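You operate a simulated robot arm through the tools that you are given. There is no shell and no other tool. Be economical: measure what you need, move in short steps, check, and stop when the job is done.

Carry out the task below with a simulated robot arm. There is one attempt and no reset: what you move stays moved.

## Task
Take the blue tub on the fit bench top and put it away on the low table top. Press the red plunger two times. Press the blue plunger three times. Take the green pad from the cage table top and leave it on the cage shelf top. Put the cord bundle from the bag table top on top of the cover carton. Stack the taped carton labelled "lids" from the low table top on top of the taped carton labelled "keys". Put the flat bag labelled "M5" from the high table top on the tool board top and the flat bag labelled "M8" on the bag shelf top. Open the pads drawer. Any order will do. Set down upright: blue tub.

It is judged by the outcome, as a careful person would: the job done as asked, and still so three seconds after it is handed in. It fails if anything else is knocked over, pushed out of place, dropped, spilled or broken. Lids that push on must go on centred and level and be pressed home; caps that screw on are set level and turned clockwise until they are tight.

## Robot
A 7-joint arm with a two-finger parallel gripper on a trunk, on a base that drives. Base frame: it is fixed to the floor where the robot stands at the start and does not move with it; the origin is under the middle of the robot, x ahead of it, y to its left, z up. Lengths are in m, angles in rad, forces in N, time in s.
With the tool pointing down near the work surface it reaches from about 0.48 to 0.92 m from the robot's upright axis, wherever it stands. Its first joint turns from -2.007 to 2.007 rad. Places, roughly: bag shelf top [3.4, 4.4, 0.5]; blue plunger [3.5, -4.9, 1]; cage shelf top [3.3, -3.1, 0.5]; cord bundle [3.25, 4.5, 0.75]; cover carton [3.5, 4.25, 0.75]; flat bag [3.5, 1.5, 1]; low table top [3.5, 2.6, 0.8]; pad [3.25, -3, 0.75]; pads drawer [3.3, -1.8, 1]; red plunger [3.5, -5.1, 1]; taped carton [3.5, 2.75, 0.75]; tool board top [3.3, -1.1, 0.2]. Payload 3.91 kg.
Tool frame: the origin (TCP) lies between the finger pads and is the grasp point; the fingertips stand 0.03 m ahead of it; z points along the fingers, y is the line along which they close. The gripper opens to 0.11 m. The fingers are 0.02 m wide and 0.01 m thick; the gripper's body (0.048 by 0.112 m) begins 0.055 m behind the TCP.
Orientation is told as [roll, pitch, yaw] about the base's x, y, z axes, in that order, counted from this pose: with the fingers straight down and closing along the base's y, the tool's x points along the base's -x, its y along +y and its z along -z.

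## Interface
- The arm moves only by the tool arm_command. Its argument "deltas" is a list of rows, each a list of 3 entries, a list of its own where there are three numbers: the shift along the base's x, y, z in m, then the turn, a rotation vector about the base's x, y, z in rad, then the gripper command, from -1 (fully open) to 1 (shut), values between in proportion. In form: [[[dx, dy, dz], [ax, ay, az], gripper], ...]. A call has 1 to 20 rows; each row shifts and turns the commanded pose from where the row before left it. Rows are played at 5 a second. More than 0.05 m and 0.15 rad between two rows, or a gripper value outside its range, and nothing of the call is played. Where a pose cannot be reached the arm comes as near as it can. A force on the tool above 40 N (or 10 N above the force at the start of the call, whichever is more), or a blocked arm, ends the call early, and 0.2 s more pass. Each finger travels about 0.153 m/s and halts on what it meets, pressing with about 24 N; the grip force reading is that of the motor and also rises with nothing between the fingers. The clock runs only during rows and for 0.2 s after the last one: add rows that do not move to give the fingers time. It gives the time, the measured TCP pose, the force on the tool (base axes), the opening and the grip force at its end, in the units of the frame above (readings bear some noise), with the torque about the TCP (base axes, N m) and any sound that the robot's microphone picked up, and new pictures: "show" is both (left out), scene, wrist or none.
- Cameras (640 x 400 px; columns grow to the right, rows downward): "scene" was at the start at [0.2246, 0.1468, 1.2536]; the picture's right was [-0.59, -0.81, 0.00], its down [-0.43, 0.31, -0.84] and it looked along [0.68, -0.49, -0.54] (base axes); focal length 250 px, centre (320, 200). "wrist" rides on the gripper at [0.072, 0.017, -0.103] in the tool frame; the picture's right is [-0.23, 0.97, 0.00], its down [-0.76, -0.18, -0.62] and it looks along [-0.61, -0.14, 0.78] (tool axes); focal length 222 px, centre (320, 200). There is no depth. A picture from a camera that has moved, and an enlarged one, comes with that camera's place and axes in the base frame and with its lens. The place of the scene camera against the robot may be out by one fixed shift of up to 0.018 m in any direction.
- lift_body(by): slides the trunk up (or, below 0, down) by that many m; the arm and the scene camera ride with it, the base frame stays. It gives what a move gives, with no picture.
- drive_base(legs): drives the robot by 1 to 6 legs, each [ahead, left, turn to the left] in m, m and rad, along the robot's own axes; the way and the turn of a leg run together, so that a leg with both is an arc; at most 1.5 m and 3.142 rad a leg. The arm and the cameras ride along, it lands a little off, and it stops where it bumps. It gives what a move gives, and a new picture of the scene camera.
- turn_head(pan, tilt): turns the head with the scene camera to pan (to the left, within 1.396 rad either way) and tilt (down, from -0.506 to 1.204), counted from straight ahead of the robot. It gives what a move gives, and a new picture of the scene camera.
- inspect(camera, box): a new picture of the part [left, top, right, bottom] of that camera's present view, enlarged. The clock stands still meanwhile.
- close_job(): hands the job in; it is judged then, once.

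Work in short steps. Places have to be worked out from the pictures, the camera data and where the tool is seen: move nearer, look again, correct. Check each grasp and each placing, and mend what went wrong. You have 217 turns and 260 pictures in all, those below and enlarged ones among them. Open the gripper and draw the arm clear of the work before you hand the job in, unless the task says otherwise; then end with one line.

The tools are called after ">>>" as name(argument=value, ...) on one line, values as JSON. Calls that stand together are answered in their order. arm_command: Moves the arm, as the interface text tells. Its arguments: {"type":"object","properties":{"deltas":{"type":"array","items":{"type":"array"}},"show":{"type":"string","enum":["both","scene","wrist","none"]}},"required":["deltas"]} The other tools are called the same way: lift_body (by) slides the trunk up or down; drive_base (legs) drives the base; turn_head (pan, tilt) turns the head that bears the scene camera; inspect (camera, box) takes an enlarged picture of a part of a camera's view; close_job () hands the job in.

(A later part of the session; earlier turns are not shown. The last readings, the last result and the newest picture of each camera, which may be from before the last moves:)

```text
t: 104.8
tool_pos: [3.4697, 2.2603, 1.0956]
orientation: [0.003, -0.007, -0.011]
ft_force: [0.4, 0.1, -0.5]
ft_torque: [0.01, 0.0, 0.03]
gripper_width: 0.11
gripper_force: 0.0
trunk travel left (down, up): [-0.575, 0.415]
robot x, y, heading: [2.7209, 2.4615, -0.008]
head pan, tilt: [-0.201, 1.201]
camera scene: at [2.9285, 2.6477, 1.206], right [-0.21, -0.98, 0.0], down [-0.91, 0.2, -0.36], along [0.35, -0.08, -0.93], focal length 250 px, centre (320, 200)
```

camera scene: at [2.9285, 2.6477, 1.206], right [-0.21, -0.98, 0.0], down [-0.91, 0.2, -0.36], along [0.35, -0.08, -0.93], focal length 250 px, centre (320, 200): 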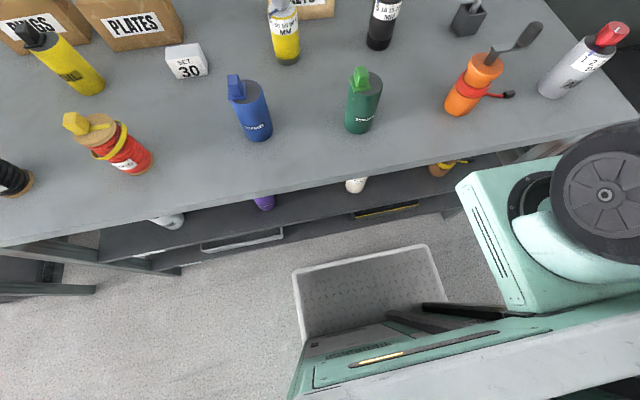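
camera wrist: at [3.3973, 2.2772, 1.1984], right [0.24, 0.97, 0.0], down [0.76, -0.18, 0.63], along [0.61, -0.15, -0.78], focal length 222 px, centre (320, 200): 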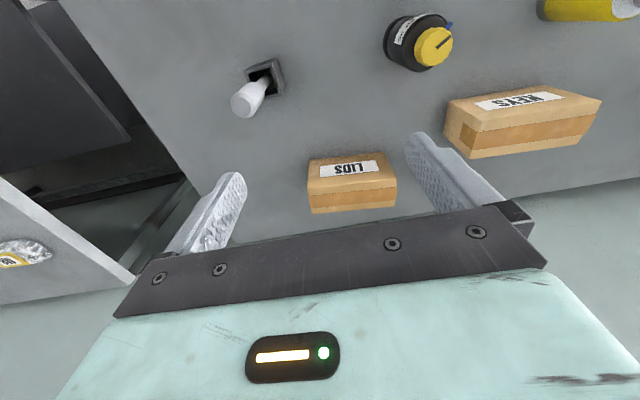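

The arm's mount front is ~0.32 ahead of the axis, table edge ≈3.07–3.1, so I should only creep 2 cm forward; shifting right brings LIDS to 0.92 m reach.

>>> drive_base(legs=[[0.02, -0.15, 0.008]])

>>> arm_command(deltas=[[[0, 0.01, 0], [0, 0, 0.145], -1], [[0, 0.01, 0], [0, 0, 0.145], -1], [[0, 0.01, 0], [0, 0, 0.145], -1], [[0, 0.01, 0], [0, 0, 0.145], -1], [[0, 0.01, 0], [0, 0, 0.145], -1], [[0, 0.01, 0], [0, 0, 0.145], -1], [[0, 0.01, 0], [0, 0, 0.145], -1], [[0, 0.01, 0], [0, 0, 0.145], -1], [[0, 0.01, 0], [0, 0, 0.145], -1], [[0, 0.01, 0], [0, 0, 0.145], -1], [[0, 0, 0], [0, 0, 0], -1]], show="wrist")

```text
t: 106.2
tool_pos: [3.49, 2.1151, 1.0962]
orientation: [0.001, -0.007, -0.001]
ft_force: [-0.7, 0.5, 0.8]
ft_torque: [-0.01, 0.02, 0.01]
gripper_width: 0.1099
gripper_force: 0.1
trunk travel left (down, up): [-0.575, 0.415]
robot x, y, heading: [2.7411, 2.3104, -0.001]
head pan, tilt: [-0.201, 1.201]
camera scene: at [2.9457, 2.4976, 1.2059], right [-0.2, -0.98, 0.0], down [-0.91, 0.19, -0.36], along [0.35, -0.07, -0.93], focal length 250 px, centre (320, 200)
```

scene: 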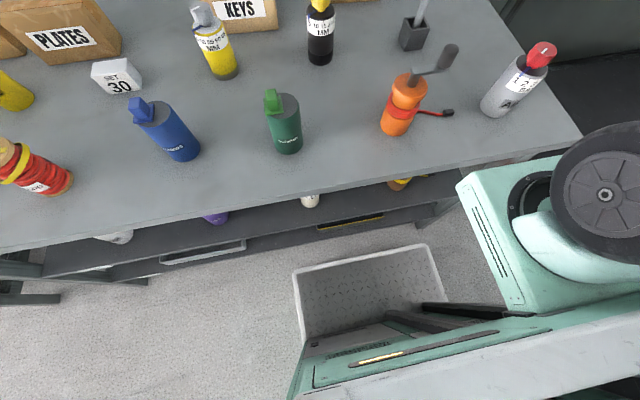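

```text
t: 108.5
tool_pos: [3.4896, 2.2142, 1.0937]
orientation: [0.0, -0.006, 1.45]
ft_force: [0.3, 0.2, 0.5]
ft_torque: [-0.01, 0.03, -0.02]
gripper_width: 0.1101
gripper_force: 0.1
trunk travel left (down, up): [-0.575, 0.415]
robot x, y, heading: [2.7376, 2.3095, -0.001]
head pan, tilt: [-0.201, 1.201]
camera wrist: at [3.4648, 2.143, 1.1984], right [-0.94, 0.34, 0.0], down [0.27, 0.73, 0.63], along [0.21, 0.59, -0.78], focal length 222 px, centre (320, 200)
```

wrist: 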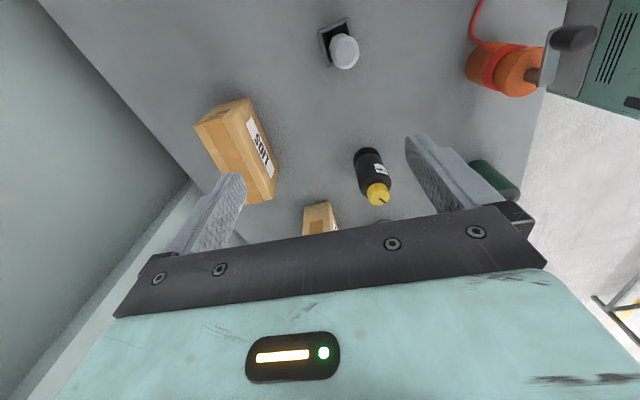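

LIDS is seen ahead-left in the wrist view. I move over the estimated centre (3.662, 2.275) at z≈1.0 and look.

>>> arm_command(deltas=[[[0.043, 0.015, 0], [0, 0, 0], -1], [[0.043, 0.015, 0], [0, 0, 0], -1], [[0.043, 0.015, -0.01], [0, 0, 0], -1], [[0.043, 0.016, -0.01], [0, 0, 0], -1], [[0, 0, -0.04], [0, 0, 0], -1], [[0, 0, -0.035], [0, 0, 0], -1], [[0, 0, 0], [0, 0, 0], -1]], show="wrist")

>>> turn_head(pan=-0.2, tilt=0.6)

```text
t: 110.2
tool_pos: [3.643, 2.2691, 1.0052]
orientation: [0.003, -0.004, 1.448]
ft_force: [0.1, 0.0, 0.4]
ft_torque: [0.0, -0.01, 0.03]
gripper_width: 0.1101
gripper_force: 0.2
out of reach, approached as far as the arm can: row 3, 4, 5, 6
trunk travel left (down, up): [-0.575, 0.415]
robot x, y, heading: [2.7355, 2.3134, -0.003]
head pan, tilt: [-0.201, 1.201]
camera wrist: at [3.6181, 2.198, 1.1083], right [-0.94, 0.34, 0.0], down [0.27, 0.73, 0.63], along [0.21, 0.59, -0.78], focal length 222 px, centre (320, 200)
```

wrist: 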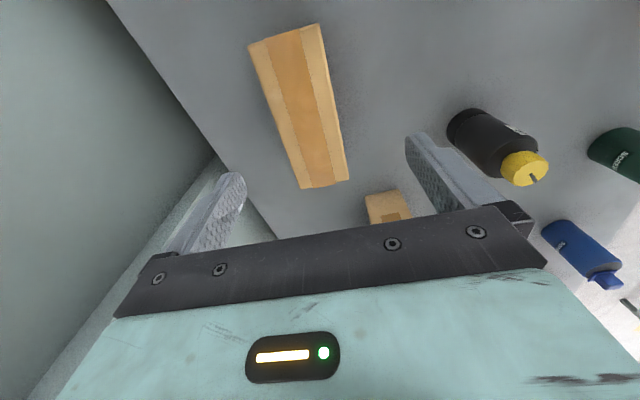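

```text
t: 111.2
tool_pos: [3.6436, 2.2675, 1.0056]
orientation: [0.002, -0.004, 1.448]
ft_force: [-0.7, 0.6, 0.3]
ft_torque: [-0.02, -0.01, 0.02]
gripper_width: 0.11
gripper_force: 0.0
trunk travel left (down, up): [-0.575, 0.415]
robot x, y, heading: [2.7401, 2.311, -0.001]
head pan, tilt: [-0.201, 0.6]
camera scene: at [2.9775, 2.4911, 1.2504], right [-0.2, -0.98, 0.0], down [-0.55, 0.11, -0.82], along [0.81, -0.17, -0.57], focal length 250 px, centre (320, 200)
```

scene: 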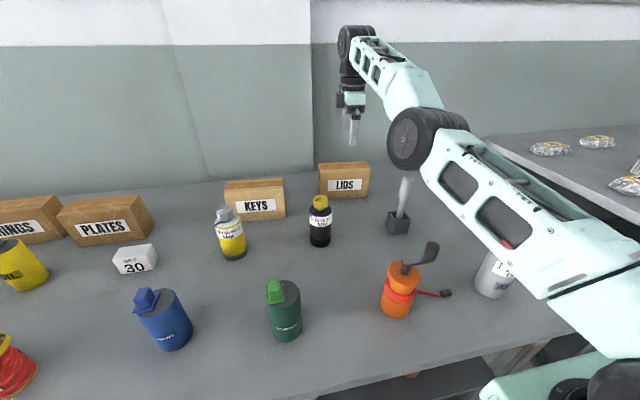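

Fresh measurement confirms LIDS centre (3.659, 2.276), top ≈0.868. The arm is 1.5 cm short at this height; I lower to gain reach and recheck.

>>> arm_command(deltas=[[[0, 0, -0.04], [0, 0, 0], -1], [[0, 0, -0.035], [0, 0, 0], -1], [[0, 0, 0], [0, 0, 0], -1]], show="wrist")

```text
t: 112.0
tool_pos: [3.6609, 2.2706, 0.9343]
orientation: [0.001, -0.007, 1.451]
ft_force: [0.5, -0.5, -0.7]
ft_torque: [0.02, 0.02, 0.0]
gripper_width: 0.1101
gripper_force: 0.0
out of reach, approached as far as the arm can: row 1, 2
trunk travel left (down, up): [-0.575, 0.415]
robot x, y, heading: [2.739, 2.3092, 0.003]
head pan, tilt: [-0.201, 0.6]
camera wrist: at [3.6356, 2.1989, 1.0388], right [-0.94, 0.34, 0.0], down [0.27, 0.73, 0.63], along [0.22, 0.59, -0.78], focal length 222 px, centre (320, 200)
```

wrist: 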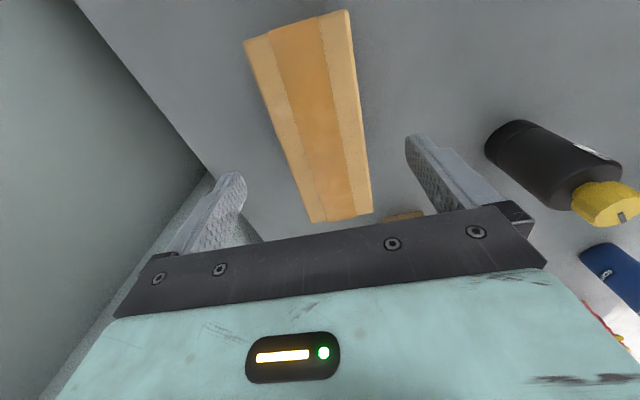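

Now reached. I descend to z≈0.84 with open fingers straddling the carton, then close.

>>> arm_command(deltas=[[[0, 0.004, -0.035], [0, 0, 0], -1], [[0, 0, -0.03], [0, 0, 0], -1], [[0, 0, -0.025], [0, 0, 0], -1], [[0, 0, 0], [0, 0, 0], -1]], show="wrist")

```text
t: 113.0
tool_pos: [3.672, 2.2764, 0.8475]
orientation: [0.0, -0.006, 1.448]
ft_force: [-0.4, -0.9, -0.2]
ft_torque: [-0.01, 0.02, -0.03]
gripper_width: 0.1099
gripper_force: 0.1
out of reach, approached as far as the arm can: row 1, 2
trunk travel left (down, up): [-0.575, 0.415]
robot x, y, heading: [2.7412, 2.313, 0.003]
head pan, tilt: [-0.201, 0.6]
camera wrist: at [3.6468, 2.2056, 0.9501], right [-0.94, 0.34, 0.0], down [0.27, 0.73, 0.63], along [0.21, 0.59, -0.78], focal length 222 px, centre (320, 200)
```

wrist: 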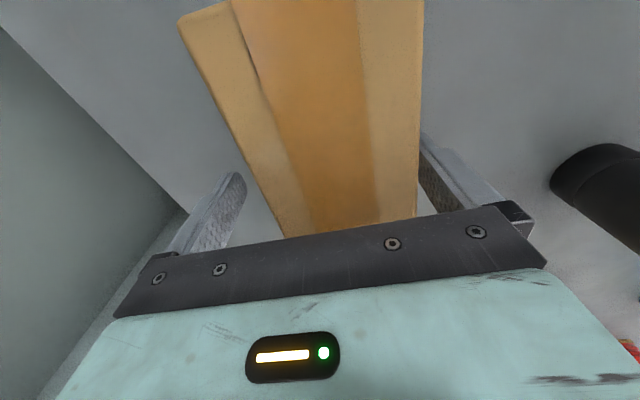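

Fingers straddle it; I recentre 1.2 cm in -x, close, and lift.

>>> arm_command(deltas=[[[-0.012, 0, -0.005], [0, 0, 0], -1], [[0, 0, 0], [0, 0, 0], 1], [[0, 0, 0], [0, 0, 0], 1], [[0, 0, 0], [0, 0, 0], 1], [[0, 0, 0.0], [0, 0, 0], 1]], show="wrist")

```text
t: 114.2
tool_pos: [3.672, 2.2765, 0.8446]
orientation: [-0.001, -0.004, 1.449]
ft_force: [2.1, 0.7, 0.6]
ft_torque: [0.04, -0.28, 0.01]
gripper_width: 0.066
gripper_force: 23.6
out of reach, approached as far as the arm can: row 1
trunk travel left (down, up): [-0.575, 0.415]
robot x, y, heading: [2.7402, 2.308, -0.007]
head pan, tilt: [-0.201, 0.6]
camera wrist: at [3.647, 2.2063, 0.9481], right [-0.94, 0.34, 0.0], down [0.27, 0.73, 0.63], along [0.21, 0.59, -0.78], focal length 222 px, centre (320, 200)
```

wrist: 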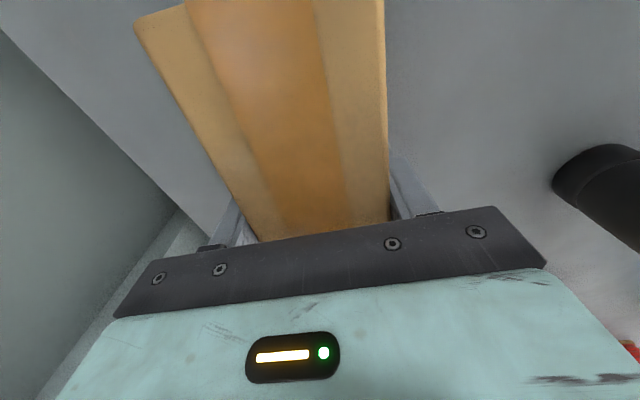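

Gripped at 0.066 m. I lift with a slight pull back toward the robot.

>>> arm_command(deltas=[[[-0.01, 0, 0.03], [0, 0, 0], 1], [[-0.02, 0, 0.04], [0, 0, 0], 1], [[-0.02, 0, 0.04], [0, 0, 0], 1], [[-0.025, 0, 0.04], [0, 0, 0], 1], [[-0.025, 0, 0.03], [0, 0, 0], 1], [[0, 0, 0], [0, 0, 0], 1]])

```text
t: 115.5
tool_pos: [3.6303, 2.2837, 1.0376]
orientation: [0.002, -0.004, 1.449]
ft_force: [-0.4, 0.1, -5.4]
ft_torque: [0.01, -0.01, -0.02]
gripper_width: 0.0662
gripper_force: 23.7
out of reach, approached as far as the arm can: row 1, 2, 3, 4, 5
trunk travel left (down, up): [-0.575, 0.415]
robot x, y, heading: [2.7376, 2.3084, -0.001]
head pan, tilt: [-0.201, 0.6]
camera scene: at [2.9778, 2.4911, 1.2504], right [-0.2, -0.98, 0.0], down [-0.55, 0.11, -0.82], along [0.81, -0.17, -0.57], focal length 250 px, centre (320, 200)
camera wrist: at [3.605, 2.2129, 1.1421], right [-0.94, 0.34, 0.0], down [0.27, 0.73, 0.63], along [0.21, 0.59, -0.78], focal length 222 px, centre (320, 200)
```

scene: 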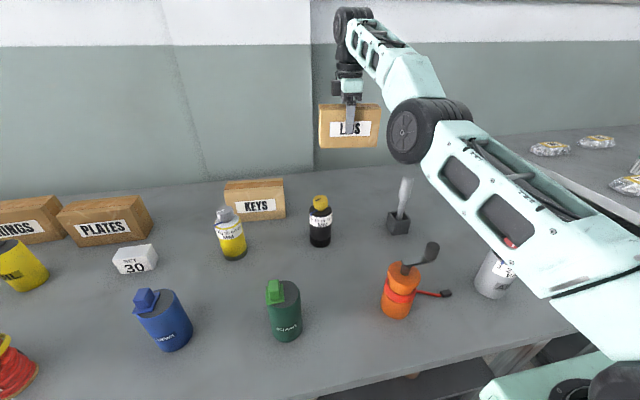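
wrist: 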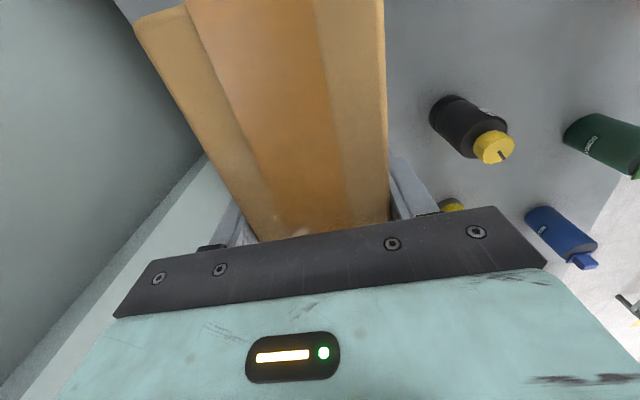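

Lifted (≈0.5 kg). KEYS centre works out to (3.605, 2.56), yaw ≈ -0.07, from the earlier wrist views. I pull in a little and strafe the base left 0.28 m.

>>> arm_command(deltas=[[[-0.025, 0, 0], [0, 0, 0], 1], [[-0.025, 0, 0], [0, 0, 0], 1], [[0, 0, 0], [0, 0, 0], 1]], show="none")

>>> drive_base(legs=[[0, 0.27, 0]])

```text
t: 116.3
tool_pos: [3.625, 2.2885, 1.05]
orientation: [0.001, -0.006, 1.45]
ft_force: [-0.6, -0.1, -4.8]
ft_torque: [0.0, -0.02, -0.01]
gripper_width: 0.066
gripper_force: 24.0
out of reach, approached as far as the arm can: row 1, 2
trunk travel left (down, up): [-0.575, 0.415]
robot x, y, heading: [2.7393, 2.3111, -0.005]
head pan, tilt: [-0.201, 0.6]
```

```text
t: 118.3
tool_pos: [3.6252, 2.5606, 1.0496]
orientation: [0.0, -0.007, 1.451]
ft_force: [-1.1, 0.4, -5.1]
ft_torque: [0.06, 0.02, 0.0]
gripper_width: 0.0661
gripper_force: 23.9
trunk travel left (down, up): [-0.575, 0.415]
robot x, y, heading: [2.7377, 2.5838, -0.001]
head pan, tilt: [-0.201, 0.6]
camera scene: at [2.9781, 2.7627, 1.2504], right [-0.2, -0.98, 0.0], down [-0.55, 0.11, -0.82], along [0.81, -0.17, -0.57], focal length 250 px, centre (320, 200)
```

scene: 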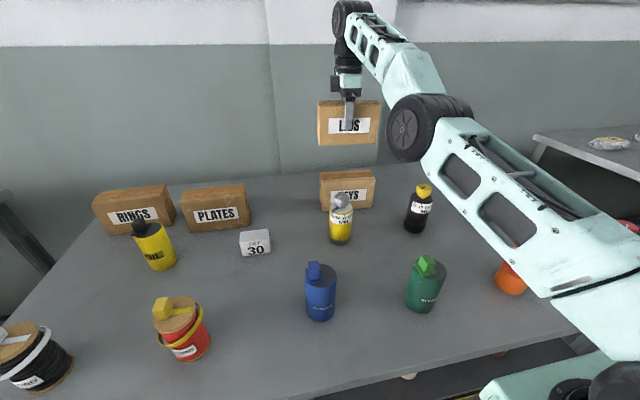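

I nudge -x 2 cm to bring the arm off its limit and check the response.

>>> arm_command(deltas=[[[-0.02, 0, -0.01], [0, 0, 0.01], 1], [[0, 0, 0], [0, 0, 0], 1], [[0, 0, 0], [0, 0, 0], 1]])

```text
t: 119.1
tool_pos: [3.626, 2.5652, 1.0466]
orientation: [0.004, -0.004, 1.461]
ft_force: [0.0, 0.1, -4.7]
ft_torque: [0.03, -0.03, -0.02]
gripper_width: 0.066
gripper_force: 24.3
out of reach, approached as far as the arm can: row 1
trunk travel left (down, up): [-0.575, 0.415]
robot x, y, heading: [2.7377, 2.5796, -0.001]
head pan, tilt: [-0.201, 0.6]
camera scene: at [2.9781, 2.7626, 1.2505], right [-0.2, -0.98, 0.0], down [-0.55, 0.11, -0.82], along [0.81, -0.17, -0.57], focal length 250 px, centre (320, 200)
camera wrist: at [3.6022, 2.4944, 1.1501], right [-0.94, 0.33, 0.0], down [0.26, 0.73, 0.63], along [0.21, 0.59, -0.78], focal length 222 px, centre (320, 200)
```

scene: 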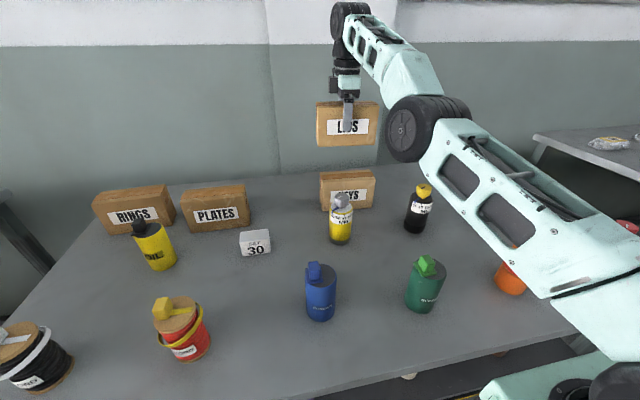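
wrist: 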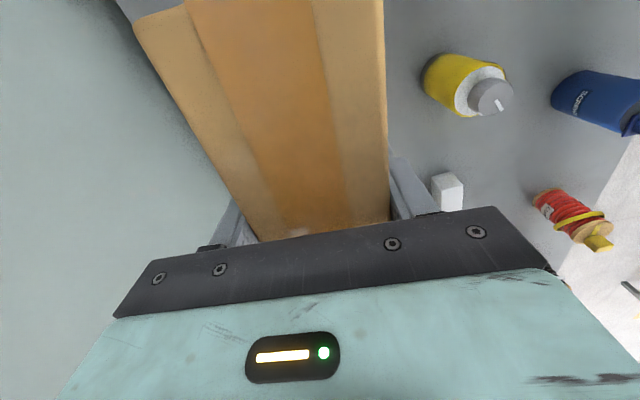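

The response is sluggish near the limit; I lower toward the target and pull back more.

>>> arm_command(deltas=[[[-0.035, 0, -0.03], [0, 0, 0.03], 1], [[-0.03, 0, 0], [0, 0, 0], 1], [[0, 0, 0], [0, 0, 0], 1]], show="none")

```text
t: 119.9
tool_pos: [3.6283, 2.5757, 1.0398]
orientation: [0.001, -0.005, 1.491]
ft_force: [0.4, 0.5, -3.4]
ft_torque: [0.01, 0.0, -0.01]
gripper_width: 0.0659
gripper_force: 23.9
out of reach, approached as far as the arm can: row 1, 2
trunk travel left (down, up): [-0.575, 0.415]
robot x, y, heading: [2.7367, 2.5828, -0.002]
head pan, tilt: [-0.201, 0.6]
```

The arm seems caught at a straight-elbow singularity with my commands purely radial. I try a tangential move (up) to free it.

>>> arm_command(deltas=[[[0, 0, 0.05], [0, 0, 0], 1], [[0, 0, 0.05], [0, 0, 0], 1], [[0, 0, 0.05], [0, 0, 0], 1], [[0, 0, 0], [0, 0, 0], 1]], show="scene")

```text
t: 120.9
tool_pos: [3.5829, 2.574, 1.143]
orientation: [0.0, -0.006, 1.492]
ft_force: [0.0, 0.6, -5.5]
ft_torque: [0.06, -0.05, 0.01]
gripper_width: 0.066
gripper_force: 23.9
out of reach, approached as far as the arm can: row 1, 2, 3
trunk travel left (down, up): [-0.575, 0.415]
robot x, y, heading: [2.7413, 2.5799, -0.006]
head pan, tilt: [-0.201, 0.6]
camera scene: at [2.9781, 2.7626, 1.2504], right [-0.2, -0.98, 0.0], down [-0.55, 0.11, -0.82], along [0.81, -0.17, -0.57], focal length 250 px, centre (320, 200)
```

scene: 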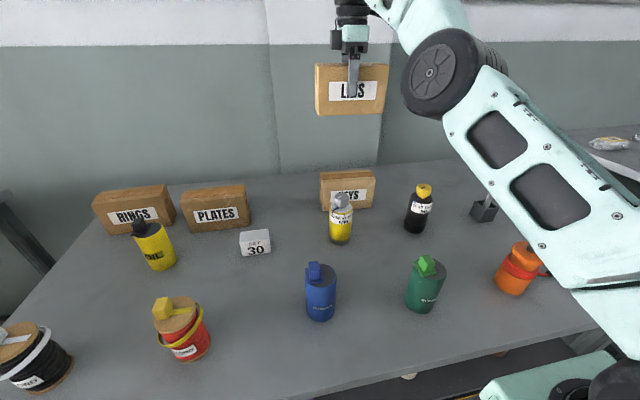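

Now I try a plain pull-back of 12 cm from here.

>>> arm_command(deltas=[[[-0.04, 0, 0], [0, 0, 0], 1], [[-0.04, 0, 0], [0, 0, 0], 1], [[-0.04, 0, 0], [0, 0, 0], 1], [[0, 0, 0], [0, 0, 0], 1]], show="none")

```text
t: 121.9
tool_pos: [3.5266, 2.584, 1.1662]
orientation: [0.002, -0.006, 1.49]
ft_force: [0.2, 0.3, -5.5]
ft_torque: [0.01, 0.04, 0.0]
gripper_width: 0.0657
gripper_force: 23.8
out of reach, approached as far as the arm can: row 1, 2
trunk travel left (down, up): [-0.575, 0.415]
robot x, y, heading: [2.7385, 2.5803, -0.002]
head pan, tilt: [-0.201, 0.6]
```

Freed. I go down to z≈1.0 and to (3.60, 2.56), yaw 1.50.

>>> arm_command(deltas=[[[0, -0.006, -0.045], [0, 0, 0.01], 1], [[0.0, -0.006, -0.045], [0, 0, 0], 1], [[0.0, -0.006, -0.04], [0, 0, 0], 1], [[0.03, -0.005, -0.03], [0, 0, 0], 1], [[0.03, 0, 0], [0, 0, 0], 1], [[0.015, 0, 0], [0, 0, 0], 1], [[0, 0, 0], [0, 0, 0], 1]])

>>> inspect(camera="scene", box=[270, 90, 430, 220])

```text
t: 123.5
tool_pos: [3.6025, 2.5599, 1.0053]
orientation: [0.003, -0.004, 1.499]
ft_force: [0.5, 0.8, -5.1]
ft_torque: [0.03, 0.02, 0.01]
gripper_width: 0.0658
gripper_force: 23.9
trunk travel left (down, up): [-0.575, 0.415]
robot x, y, heading: [2.7398, 2.5807, 0.001]
head pan, tilt: [-0.201, 0.6]
camera scene: at [2.978, 2.7626, 1.2505], right [-0.2, -0.98, 0.0], down [-0.55, 0.11, -0.82], along [0.81, -0.17, -0.57], focal length 250 px, centre (320, 200)
camera wrist: at [3.5816, 2.4873, 1.1077], right [-0.96, 0.3, 0.0], down [0.23, 0.74, 0.63], along [0.18, 0.6, -0.78], focal length 222 px, centre (320, 200)
```

scene: 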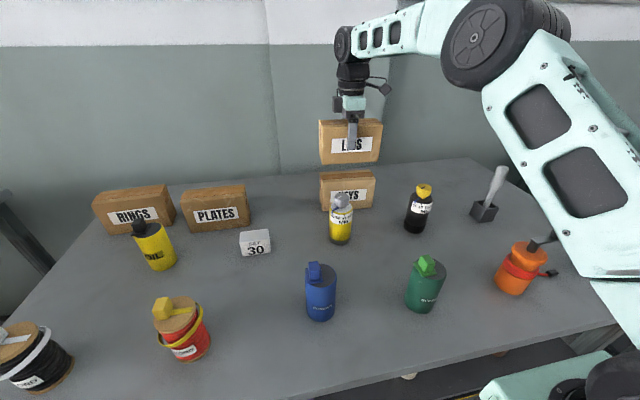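
wrist: 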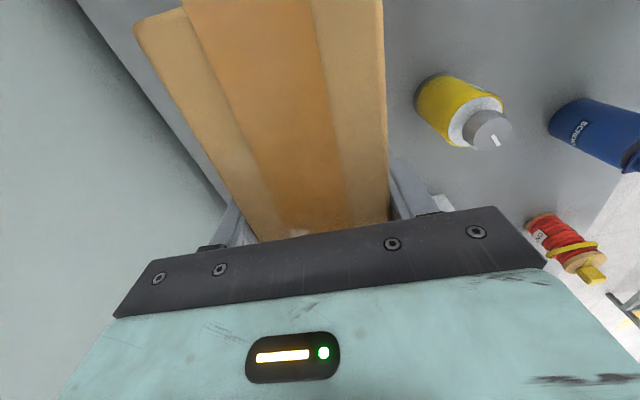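

```text
3.08 times, centred on (350, 155) of scene
camera zoom: at [2.978, 2.7626, 1.2505], right [-0.2, -0.98, 0.0], down [-0.55, 0.11, -0.82], along [0.81, -0.17, -0.57], focal length 768 px, centre (228, 338)
```

zoom: 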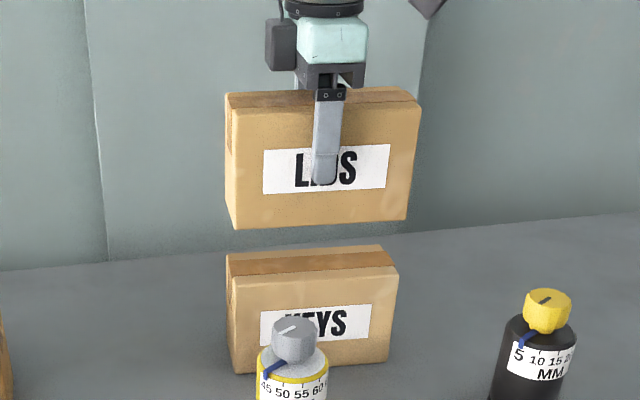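

Relative comparison: LIDS should go ~1 cm further in +x, y is right. I shift and descend, slowing near z≈0.945.

>>> arm_command(deltas=[[[0.008, 0, -0.02], [0, 0, 0], 1], [[0, 0, -0.02], [0, 0, 0], 1], [[0, 0, -0.006], [0, 0, 0], 1], [[0, 0, -0.004], [0, 0, 0], 1], [[0, 0, -0.004], [0, 0, 0], 1], [[0, 0, 0], [0, 0, 0], 1]], show="none")

>>> inspect(camera="scene", box=[270, 90, 430, 220])

```text
t: 124.9
tool_pos: [3.6103, 2.5598, 0.9508]
orientation: [0.0, -0.005, 1.498]
ft_force: [-0.1, -0.4, -5.4]
ft_torque: [0.02, 0.0, -0.02]
gripper_width: 0.0656
gripper_force: 23.9
trunk travel left (down, up): [-0.575, 0.415]
robot x, y, heading: [2.7382, 2.5832, -0.0]
head pan, tilt: [-0.201, 0.6]
```

```text
3.08 times, centred on (350, 155) of scene
camera zoom: at [2.9781, 2.7626, 1.2505], right [-0.2, -0.98, 0.0], down [-0.55, 0.11, -0.82], along [0.81, -0.17, -0.57], focal length 768 px, centre (228, 338)
```

zoom: 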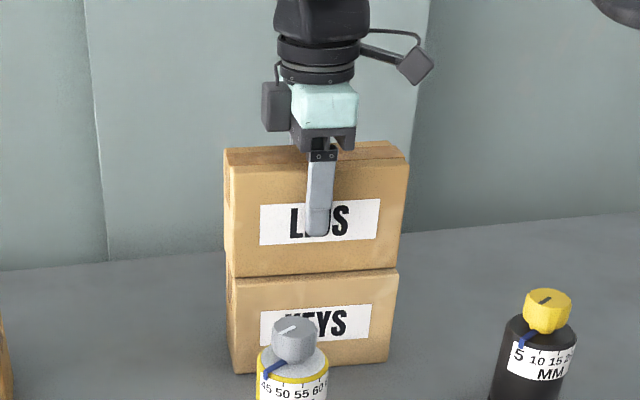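

Aligned nicely. Lower by 2 mm steps until contact.

>>> arm_command(deltas=[[[0, 0, -0.003], [0, 0, 0], 1], [[0, 0, -0.003], [0, 0, 0], 1], [[0, 0, -0.003], [0, 0, 0], 1], [[0, 0, 0], [0, 0, 0], 1]], show="none")

```text
t: 125.9
tool_pos: [3.6106, 2.5595, 0.945]
orientation: [-0.004, -0.009, 1.499]
ft_force: [1.8, -0.6, 27.9]
ft_torque: [0.08, 0.94, -0.15]
gripper_width: 0.0658
gripper_force: 23.5
trunk travel left (down, up): [-0.575, 0.415]
robot x, y, heading: [2.7401, 2.5803, 0.002]
head pan, tilt: [-0.201, 0.6]
```

Contact. I relieve 3 mm, open the fingers, and rise straight up.

>>> arm_command(deltas=[[[0, 0, 0.004], [0, 0, 0], 1], [[0, 0, 0], [0, 0, 0], 0.0], [[0, 0, 0], [0, 0, 0], -0.4], [[0, 0, 0], [0, 0, 0], -0.4], [[-0.002, 0, 0.03], [0, 0, 0], -0.4], [[-0.004, 0, 0.04], [0, 0, 0], -0.4], [[-0.015, 0, 0.04], [0, 0, 0], -0.4], [[-0.02, 0, 0.04], [0, 0, 0], -0.4], [[0, 0, 0], [0, 0, 0], -0.4]])

```text
t: 127.9
tool_pos: [3.572, 2.5596, 1.0972]
orientation: [0.0, -0.006, 1.501]
ft_force: [0.8, -0.1, -0.7]
ft_torque: [-0.01, 0.01, -0.01]
gripper_width: 0.0771
gripper_force: 0.2
trunk travel left (down, up): [-0.575, 0.415]
robot x, y, heading: [2.7392, 2.5831, 0.001]
head pan, tilt: [-0.201, 0.6]
camera scene: at [2.9779, 2.7626, 1.2505], right [-0.2, -0.98, 0.0], down [-0.55, 0.11, -0.82], along [0.81, -0.17, -0.57], focal length 250 px, centre (320, 200)
camera wrist: at [3.5512, 2.4877, 1.2017], right [-0.96, 0.3, 0.0], down [0.23, 0.74, 0.63], along [0.18, 0.6, -0.78], focal length 222 px, centre (320, 200)
```

scene: 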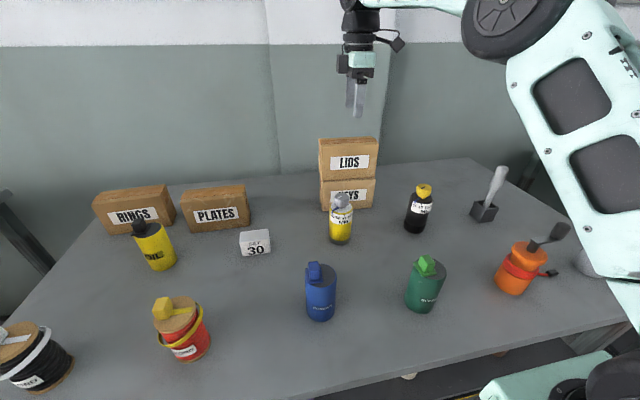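
wrist: 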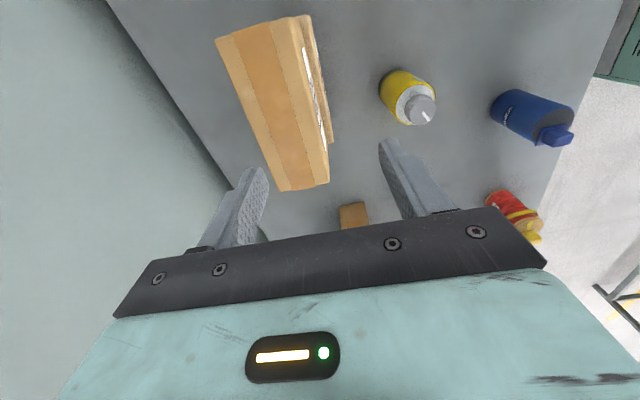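

LIDS sits squarely on KEYS. Next pick the M8 bag: I back away, strafe to the high table (y≈1.5), reset the tool yaw and pull the arm in.

>>> drive_base(legs=[[-0.55, 0, 0], [0, -1.1, 0]])

>>> arm_command(deltas=[[[-0.03, -0.01, 0], [0, 0, -0.15], -1], [[-0.03, -0.01, 0], [0, 0, -0.15], -1], [[-0.03, -0.01, 0], [0, 0, -0.15], -1], [[-0.03, -0.01, 0], [0, 0, -0.15], -1], [[-0.03, -0.01, 0], [0, 0, -0.15], -1], [[-0.03, -0.01, 0], [0, 0, -0.15], -1], [[-0.02, -0.01, 0], [0, 0, -0.15], -1], [[0, -0.01, 0], [0, 0, -0.15], -1], [[0, -0.01, 0], [0, 0, -0.15], -1], [[0, -0.01, 0], [0, 0, -0.15], -1]], show="scene")

```text
t: 136.2
tool_pos: [3.0043, 1.4556, 1.0986]
orientation: [0.0, -0.006, 1.481]
ft_force: [0.3, -0.5, 0.7]
ft_torque: [-0.03, -0.01, -0.02]
gripper_width: 0.0769
gripper_force: 0.1
trunk travel left (down, up): [-0.575, 0.415]
robot x, y, heading: [2.1726, 1.4933, -0.022]
head pan, tilt: [-0.201, 0.6]
camera scene: at [2.4131, 1.67, 1.2505], right [-0.22, -0.98, 0.0], down [-0.55, 0.12, -0.83], along [0.8, -0.18, -0.56], focal length 250 px, centre (320, 200)
```

scene: 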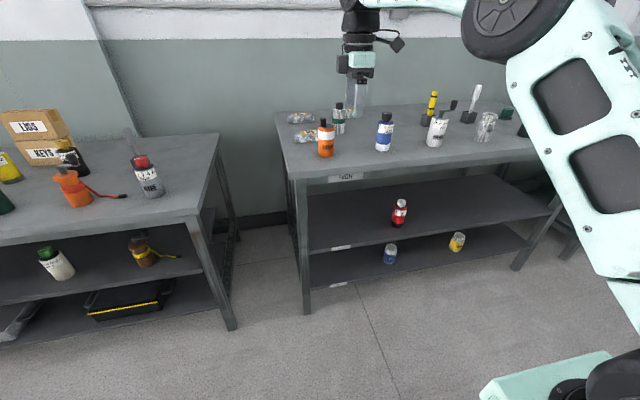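

```text
t: 138.4
tool_pos: [2.8038, 1.3547, 1.0972]
orientation: [-0.001, -0.004, -0.022]
ft_force: [0.2, 0.4, 0.7]
ft_torque: [-0.04, 0.01, 0.02]
gripper_width: 0.1101
gripper_force: 0.1
trunk travel left (down, up): [-0.575, 0.415]
robot x, y, heading: [2.1726, 1.4923, -0.023]
head pan, tilt: [-0.201, 0.6]
camera scene: at [2.413, 1.67, 1.2505], right [-0.22, -0.98, 0.0], down [-0.55, 0.12, -0.83], along [0.8, -0.18, -0.56], focal length 250 px, centre (320, 200)
```

scene: 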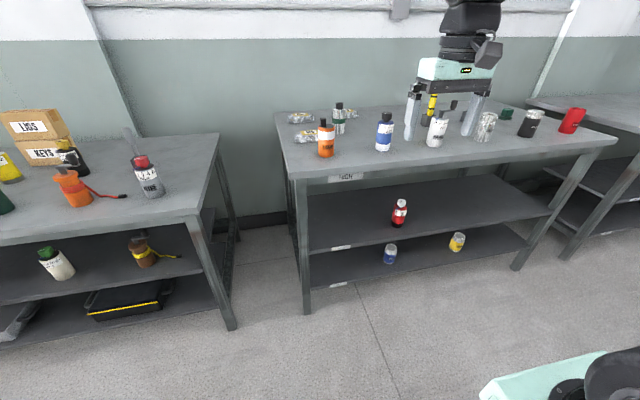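

The bags lie on the left end of the high table. I zoom in.

>>> inspect(camera="scene", box=[270, 90, 430, 190])

>>> inspect(camera="scene", box=[410, 80, 610, 205])

```text
4.00 times, centred on (350, 140) of scene
camera zoom: at [2.413, 1.67, 1.2505], right [-0.22, -0.98, 0.0], down [-0.55, 0.12, -0.83], along [0.8, -0.18, -0.56], focal length 998 px, centre (200, 440)
```

zoom: 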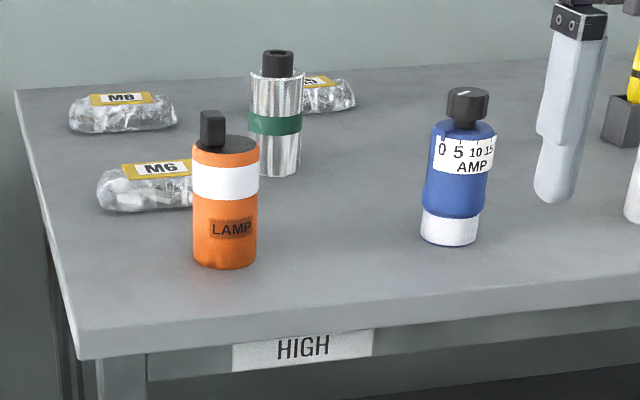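

```text
3.20 times, centred on (510, 142) of scene
camera zoom: at [2.413, 1.67, 1.2505], right [-0.22, -0.98, 0.0], down [-0.55, 0.12, -0.83], along [0.8, -0.18, -0.56], focal length 798 px, centre (-288, 384)
```

zoom: 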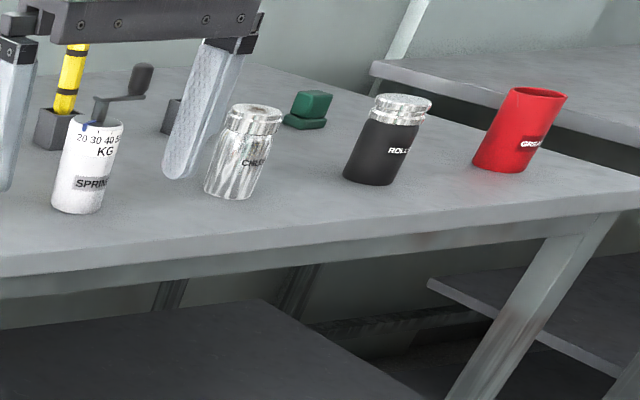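

Labels M6 (front), one at back-left (M8/M6?) and one hidden behind a jar. I drive closer and use the wrist camera.

>>> drive_base(legs=[[0.42, 0.12, 0.022]])

>>> arm_command(deltas=[[[0, 0, 0.04], [0, 0, 0], -1], [[0.0, 0, 0], [0, 0, 0], -1]], show="wrist")

```text
t: 141.1
tool_pos: [3.2209, 1.4759, 1.098]
orientation: [0.0, -0.006, -0.007]
ft_force: [0.4, 0.1, 0.7]
ft_torque: [0.0, -0.02, 0.01]
gripper_width: 0.1098
gripper_force: 0.0
trunk travel left (down, up): [-0.575, 0.415]
robot x, y, heading: [2.5823, 1.6099, -0.005]
head pan, tilt: [-0.201, 0.6]
camera scene: at [2.825, 1.7864, 1.2505], right [-0.21, -0.98, 0.0], down [-0.55, 0.12, -0.83], along [0.81, -0.17, -0.56], focal length 250 px, centre (320, 200)
```

scene: 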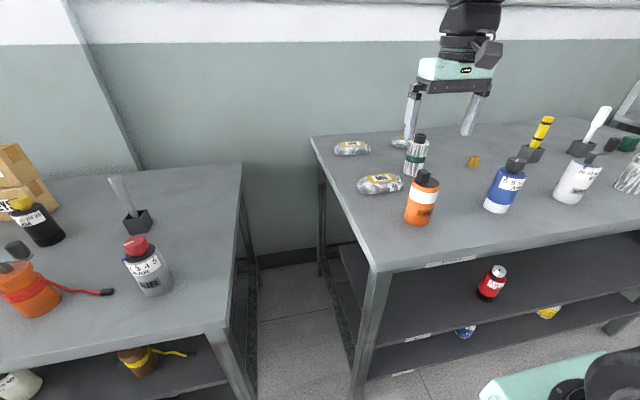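

```text
t: 141.7
tool_pos: [3.2209, 1.4758, 1.1385]
orientation: [0.001, -0.005, -0.008]
ft_force: [-0.3, -0.4, 0.7]
ft_torque: [-0.02, -0.01, -0.01]
gripper_width: 0.1103
gripper_force: 0.0
trunk travel left (down, up): [-0.575, 0.415]
robot x, y, heading: [2.582, 1.6085, -0.012]
head pan, tilt: [-0.201, 0.6]
camera wrist: at [3.148, 1.4934, 1.2418], right [0.23, 0.97, 0.0], down [0.76, -0.18, 0.63], along [0.61, -0.15, -0.78], focal length 222 px, centre (320, 200)
```

wrist: 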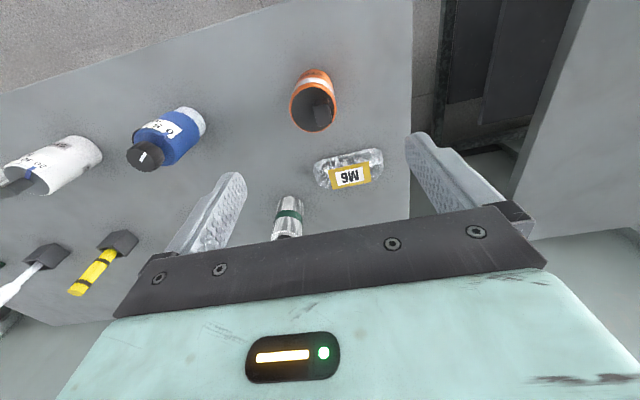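

Front bag is M6. I move forward to see the two bags behind.

>>> drive_base(legs=[[0.12, 0, 0.008]])

>>> arm_command(deltas=[[[0.04, 0.01, 0], [0, 0, 0], -1], [[0.03, 0.01, 0], [0, 0, 0], -1], [[0.0, 0, 0], [0, 0, 0], -1]], show="wrist")

>>> inspect(camera="scene", box=[290, 100, 490, 225])

```text
t: 142.9
tool_pos: [3.3408, 1.4809, 1.1394]
orientation: [0.0, -0.005, 0.001]
ft_force: [-0.4, 0.3, -0.5]
ft_torque: [-0.01, -0.06, -0.01]
gripper_width: 0.1101
gripper_force: 0.1
trunk travel left (down, up): [-0.575, 0.415]
robot x, y, heading: [2.7033, 1.6074, -0.003]
head pan, tilt: [-0.201, 0.6]
camera scene: at [2.9431, 1.7875, 1.2505], right [-0.2, -0.98, 0.0], down [-0.55, 0.11, -0.83], along [0.81, -0.17, -0.56], focal length 250 px, centre (320, 200)
```

scene: 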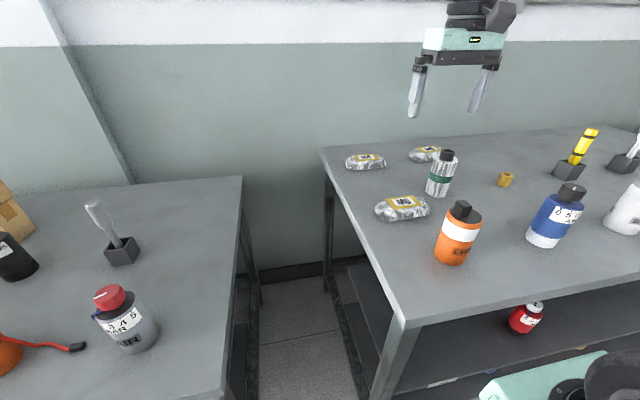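

```text
t: 143.7
tool_pos: [3.4126, 1.4997, 1.1395]
orientation: [0.001, -0.006, 0.002]
ft_force: [0.2, -0.2, -0.1]
ft_torque: [0.01, 0.0, 0.0]
gripper_width: 0.1101
gripper_force: 0.0
trunk travel left (down, up): [-0.575, 0.415]
robot x, y, heading: [2.7051, 1.6032, 0.003]
head pan, tilt: [-0.201, 0.6]
camera wrist: at [3.3396, 1.5167, 1.2425], right [0.23, 0.97, 0.0], down [0.76, -0.18, 0.63], along [0.61, -0.14, -0.78], focal length 222 px, centre (320, 200)
```

wrist: 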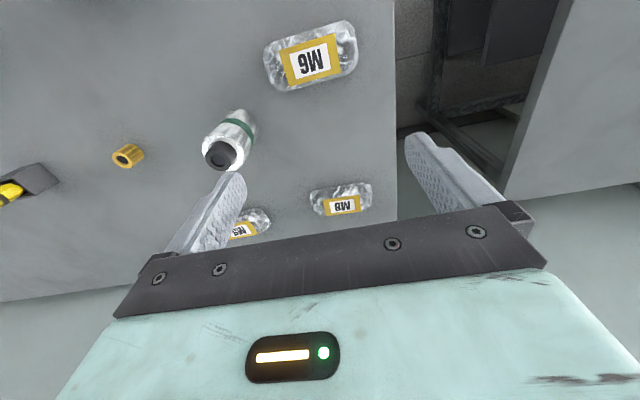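

```text
3.20 times, centred on (390, 162) of scene
camera zoom: at [2.9429, 1.7874, 1.2505], right [-0.2, -0.98, 0.0], down [-0.55, 0.11, -0.83], along [0.81, -0.17, -0.56], focal length 798 px, centre (96, 320)
```

zoom: 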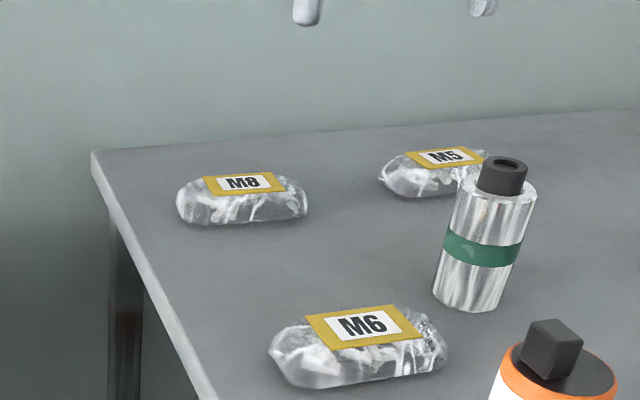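

M8 is back-left (≈3.64, 1.495), M5 back-right; bag tops ≈0.89, table ≈0.85. I inch the base in, then yaw the gripper 90° so it closes across the bag's short side.

>>> drive_base(legs=[[0.04, -0.09, 0]])

>>> arm_command(deltas=[[[0, 0.008, 0], [0, 0, 0.143], -1], [[0, 0.008, 0], [0, 0, 0.143], -1], [[0, 0.008, 0], [0, 0, 0.143], -1], [[0, 0.008, 0], [0, 0, 0.143], -1], [[0, 0.008, 0], [0, 0, 0.143], -1], [[0, 0.008, 0], [0, 0, 0.143], -1], [[0, 0.008, 0], [0, 0, 0.143], -1], [[0, 0.008, 0], [0, 0, 0.143], -1], [[0, 0.008, 0], [0, 0, 0.143], -1], [[0, 0.008, 0], [0, 0, 0.143], -1], [[0.02, 0.0, -0.03], [0, 0, 0.14], -1], [[0.03, 0.0, -0.03], [0, 0, 0], -1], [[0.03, 0.0, -0.03], [0, 0, 0], -1], [[0.03, 0.0, -0.03], [0, 0, 0], -1], [[0, 0, 0], [0, 0, 0], -1]])

```text
t: 144.8
tool_pos: [3.4527, 1.4115, 1.1395]
orientation: [0.002, -0.005, 0.002]
ft_force: [-0.2, 0.3, 0.2]
ft_torque: [0.02, -0.03, -0.01]
gripper_width: 0.1099
gripper_force: 0.1
trunk travel left (down, up): [-0.575, 0.415]
robot x, y, heading: [2.7448, 1.5188, 0.002]
head pan, tilt: [-0.201, 0.6]
camera scene: at [2.9831, 1.6983, 1.2505], right [-0.2, -0.98, 0.0], down [-0.55, 0.11, -0.83], along [0.81, -0.16, -0.56], focal length 250 px, centre (320, 200)
```

scene: 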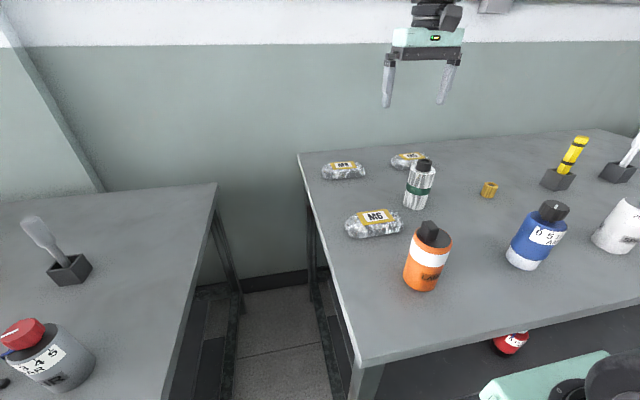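

```text
t: 148.0
tool_pos: [3.559, 1.4927, 1.0169]
orientation: [0.001, -0.006, 1.573]
ft_force: [0.2, 0.4, 0.5]
ft_torque: [-0.01, 0.01, 0.0]
gripper_width: 0.11
gripper_force: 0.1
trunk travel left (down, up): [-0.575, 0.415]
robot x, y, heading: [2.7453, 1.5183, -0.002]
head pan, tilt: [-0.201, 0.6]
camera scene: at [2.983, 1.6984, 1.2505], right [-0.2, -0.98, 0.0], down [-0.55, 0.11, -0.83], along [0.81, -0.17, -0.56], focal length 250 px, centre (320, 200)
camera wrist: at [3.5441, 1.4192, 1.1209], right [-0.97, 0.23, 0.0], down [0.18, 0.76, 0.63], along [0.14, 0.61, -0.78], focal length 222 px, centre (320, 200)
```

scene: 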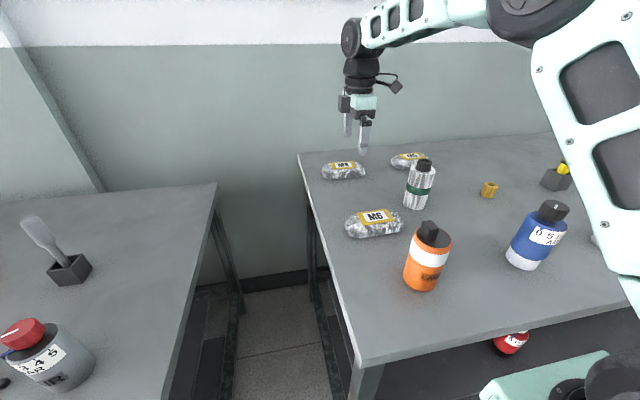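
wrist: 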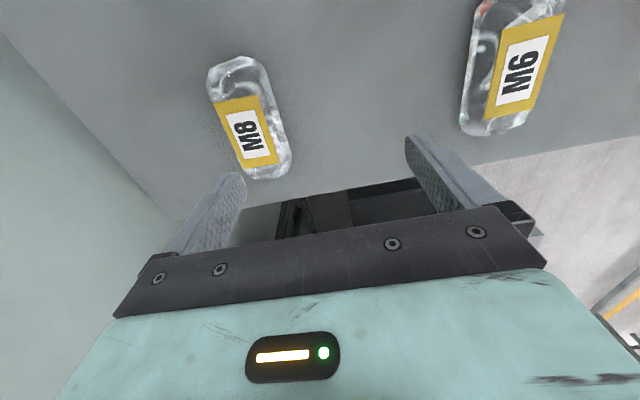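

M8: centre (3.638, 1.4955), ~0.134×0.076, yaw ≈ -0.13. I align over it and descend to z≈0.92.

>>> arm_command(deltas=[[[0.02, 0.001, -0.03], [0, 0, -0.06], -1], [[0.03, 0.001, -0.03], [0, 0, -0.06], -1], [[0.029, 0.001, -0.03], [0, 0, 0], -1], [[0, 0, 0], [0, 0, 0], -1]], show="wrist")

```text
t: 149.0
tool_pos: [3.6407, 1.4965, 0.928]
orientation: [0.001, -0.005, 1.449]
ft_force: [0.2, 0.6, 0.5]
ft_torque: [-0.03, -0.01, 0.01]
gripper_width: 0.1099
gripper_force: 0.1
trunk travel left (down, up): [-0.575, 0.415]
robot x, y, heading: [2.743, 1.514, 0.0]
head pan, tilt: [-0.201, 0.6]
camera wrist: at [3.615, 1.425, 1.0312], right [-0.94, 0.34, 0.0], down [0.27, 0.73, 0.63], along [0.21, 0.59, -0.78], focal length 222 px, centre (320, 200)
```

wrist: 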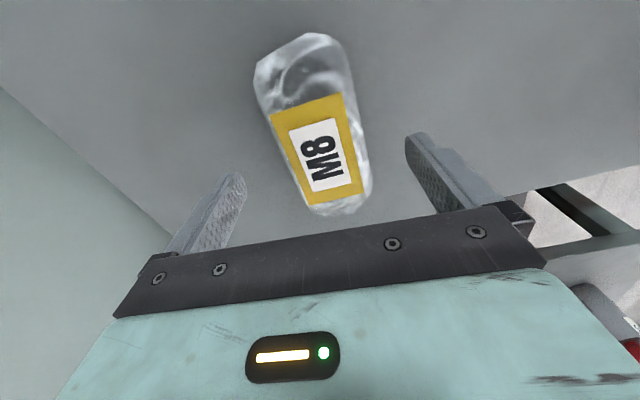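

Well aligned. Descend carefully to the table level and grip.

>>> arm_command(deltas=[[[0, 0, -0.02], [0, 0, 0], -1], [[0, 0, -0.012], [0, 0, 0], -1], [[0, 0, -0.005], [0, 0, 0], -1], [[0, 0, -0.004], [0, 0, 0], -1], [[0, 0, 0], [0, 0, 0], -1]], show="wrist")

```text
t: 150.2
tool_pos: [3.6401, 1.495, 0.8895]
orientation: [-0.002, -0.008, 1.451]
ft_force: [-2.6, -1.1, 15.1]
ft_torque: [-0.07, 0.99, 0.02]
gripper_width: 0.1102
gripper_force: 0.0
trunk travel left (down, up): [-0.575, 0.415]
robot x, y, heading: [2.7417, 1.5226, -0.003]
head pan, tilt: [-0.201, 0.6]
camera wrist: at [3.6155, 1.4239, 0.9934], right [-0.94, 0.34, 0.0], down [0.27, 0.73, 0.63], along [0.21, 0.59, -0.78], focal length 222 px, centre (320, 200)
```

wrist: 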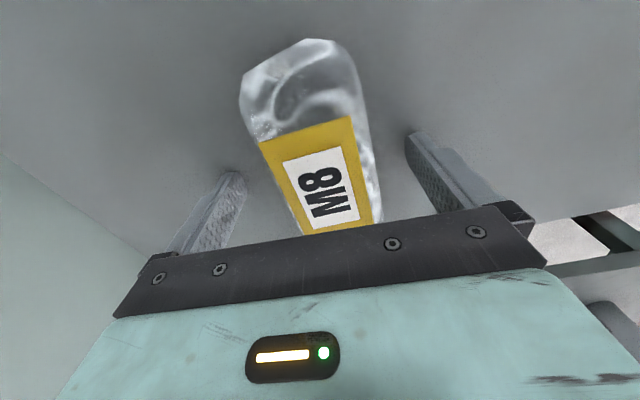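

Fingertips touch the table (top ≈0.859). Raise 3 mm, close, and lift.

>>> arm_command(deltas=[[[0, 0, 0.004], [0, 0, 0], -1], [[0, 0, 0], [0, 0, 0], 1], [[0, 0, 0], [0, 0, 0], 1], [[0, 0, 0], [0, 0, 0], 1], [[0, 0, 0], [0, 0, 0], 1], [[-0.005, 0, 0.03], [0, 0, 0], 1], [[-0.01, 0, 0.04], [0, 0, 0], 1], [[-0.02, 0, 0.04], [0, 0, 0], 1], [[0, 0, 0], [0, 0, 0], 1]], show="wrist")

```text
t: 152.2
tool_pos: [3.605, 1.4973, 1.0018]
orientation: [0.002, -0.006, 1.452]
ft_force: [0.5, 0.0, -1.1]
ft_torque: [-0.01, 0.04, 0.03]
gripper_width: 0.0627
gripper_force: 24.0
trunk travel left (down, up): [-0.575, 0.415]
robot x, y, heading: [2.7405, 1.5177, -0.001]
head pan, tilt: [-0.201, 0.6]
camera wrist: at [3.5802, 1.4267, 1.1053], right [-0.94, 0.34, 0.0], down [0.27, 0.73, 0.63], along [0.21, 0.59, -0.78], focal length 222 px, centre (320, 200)
```

wrist: 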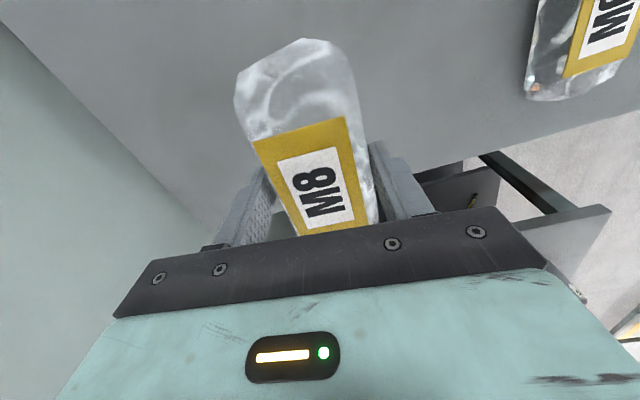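

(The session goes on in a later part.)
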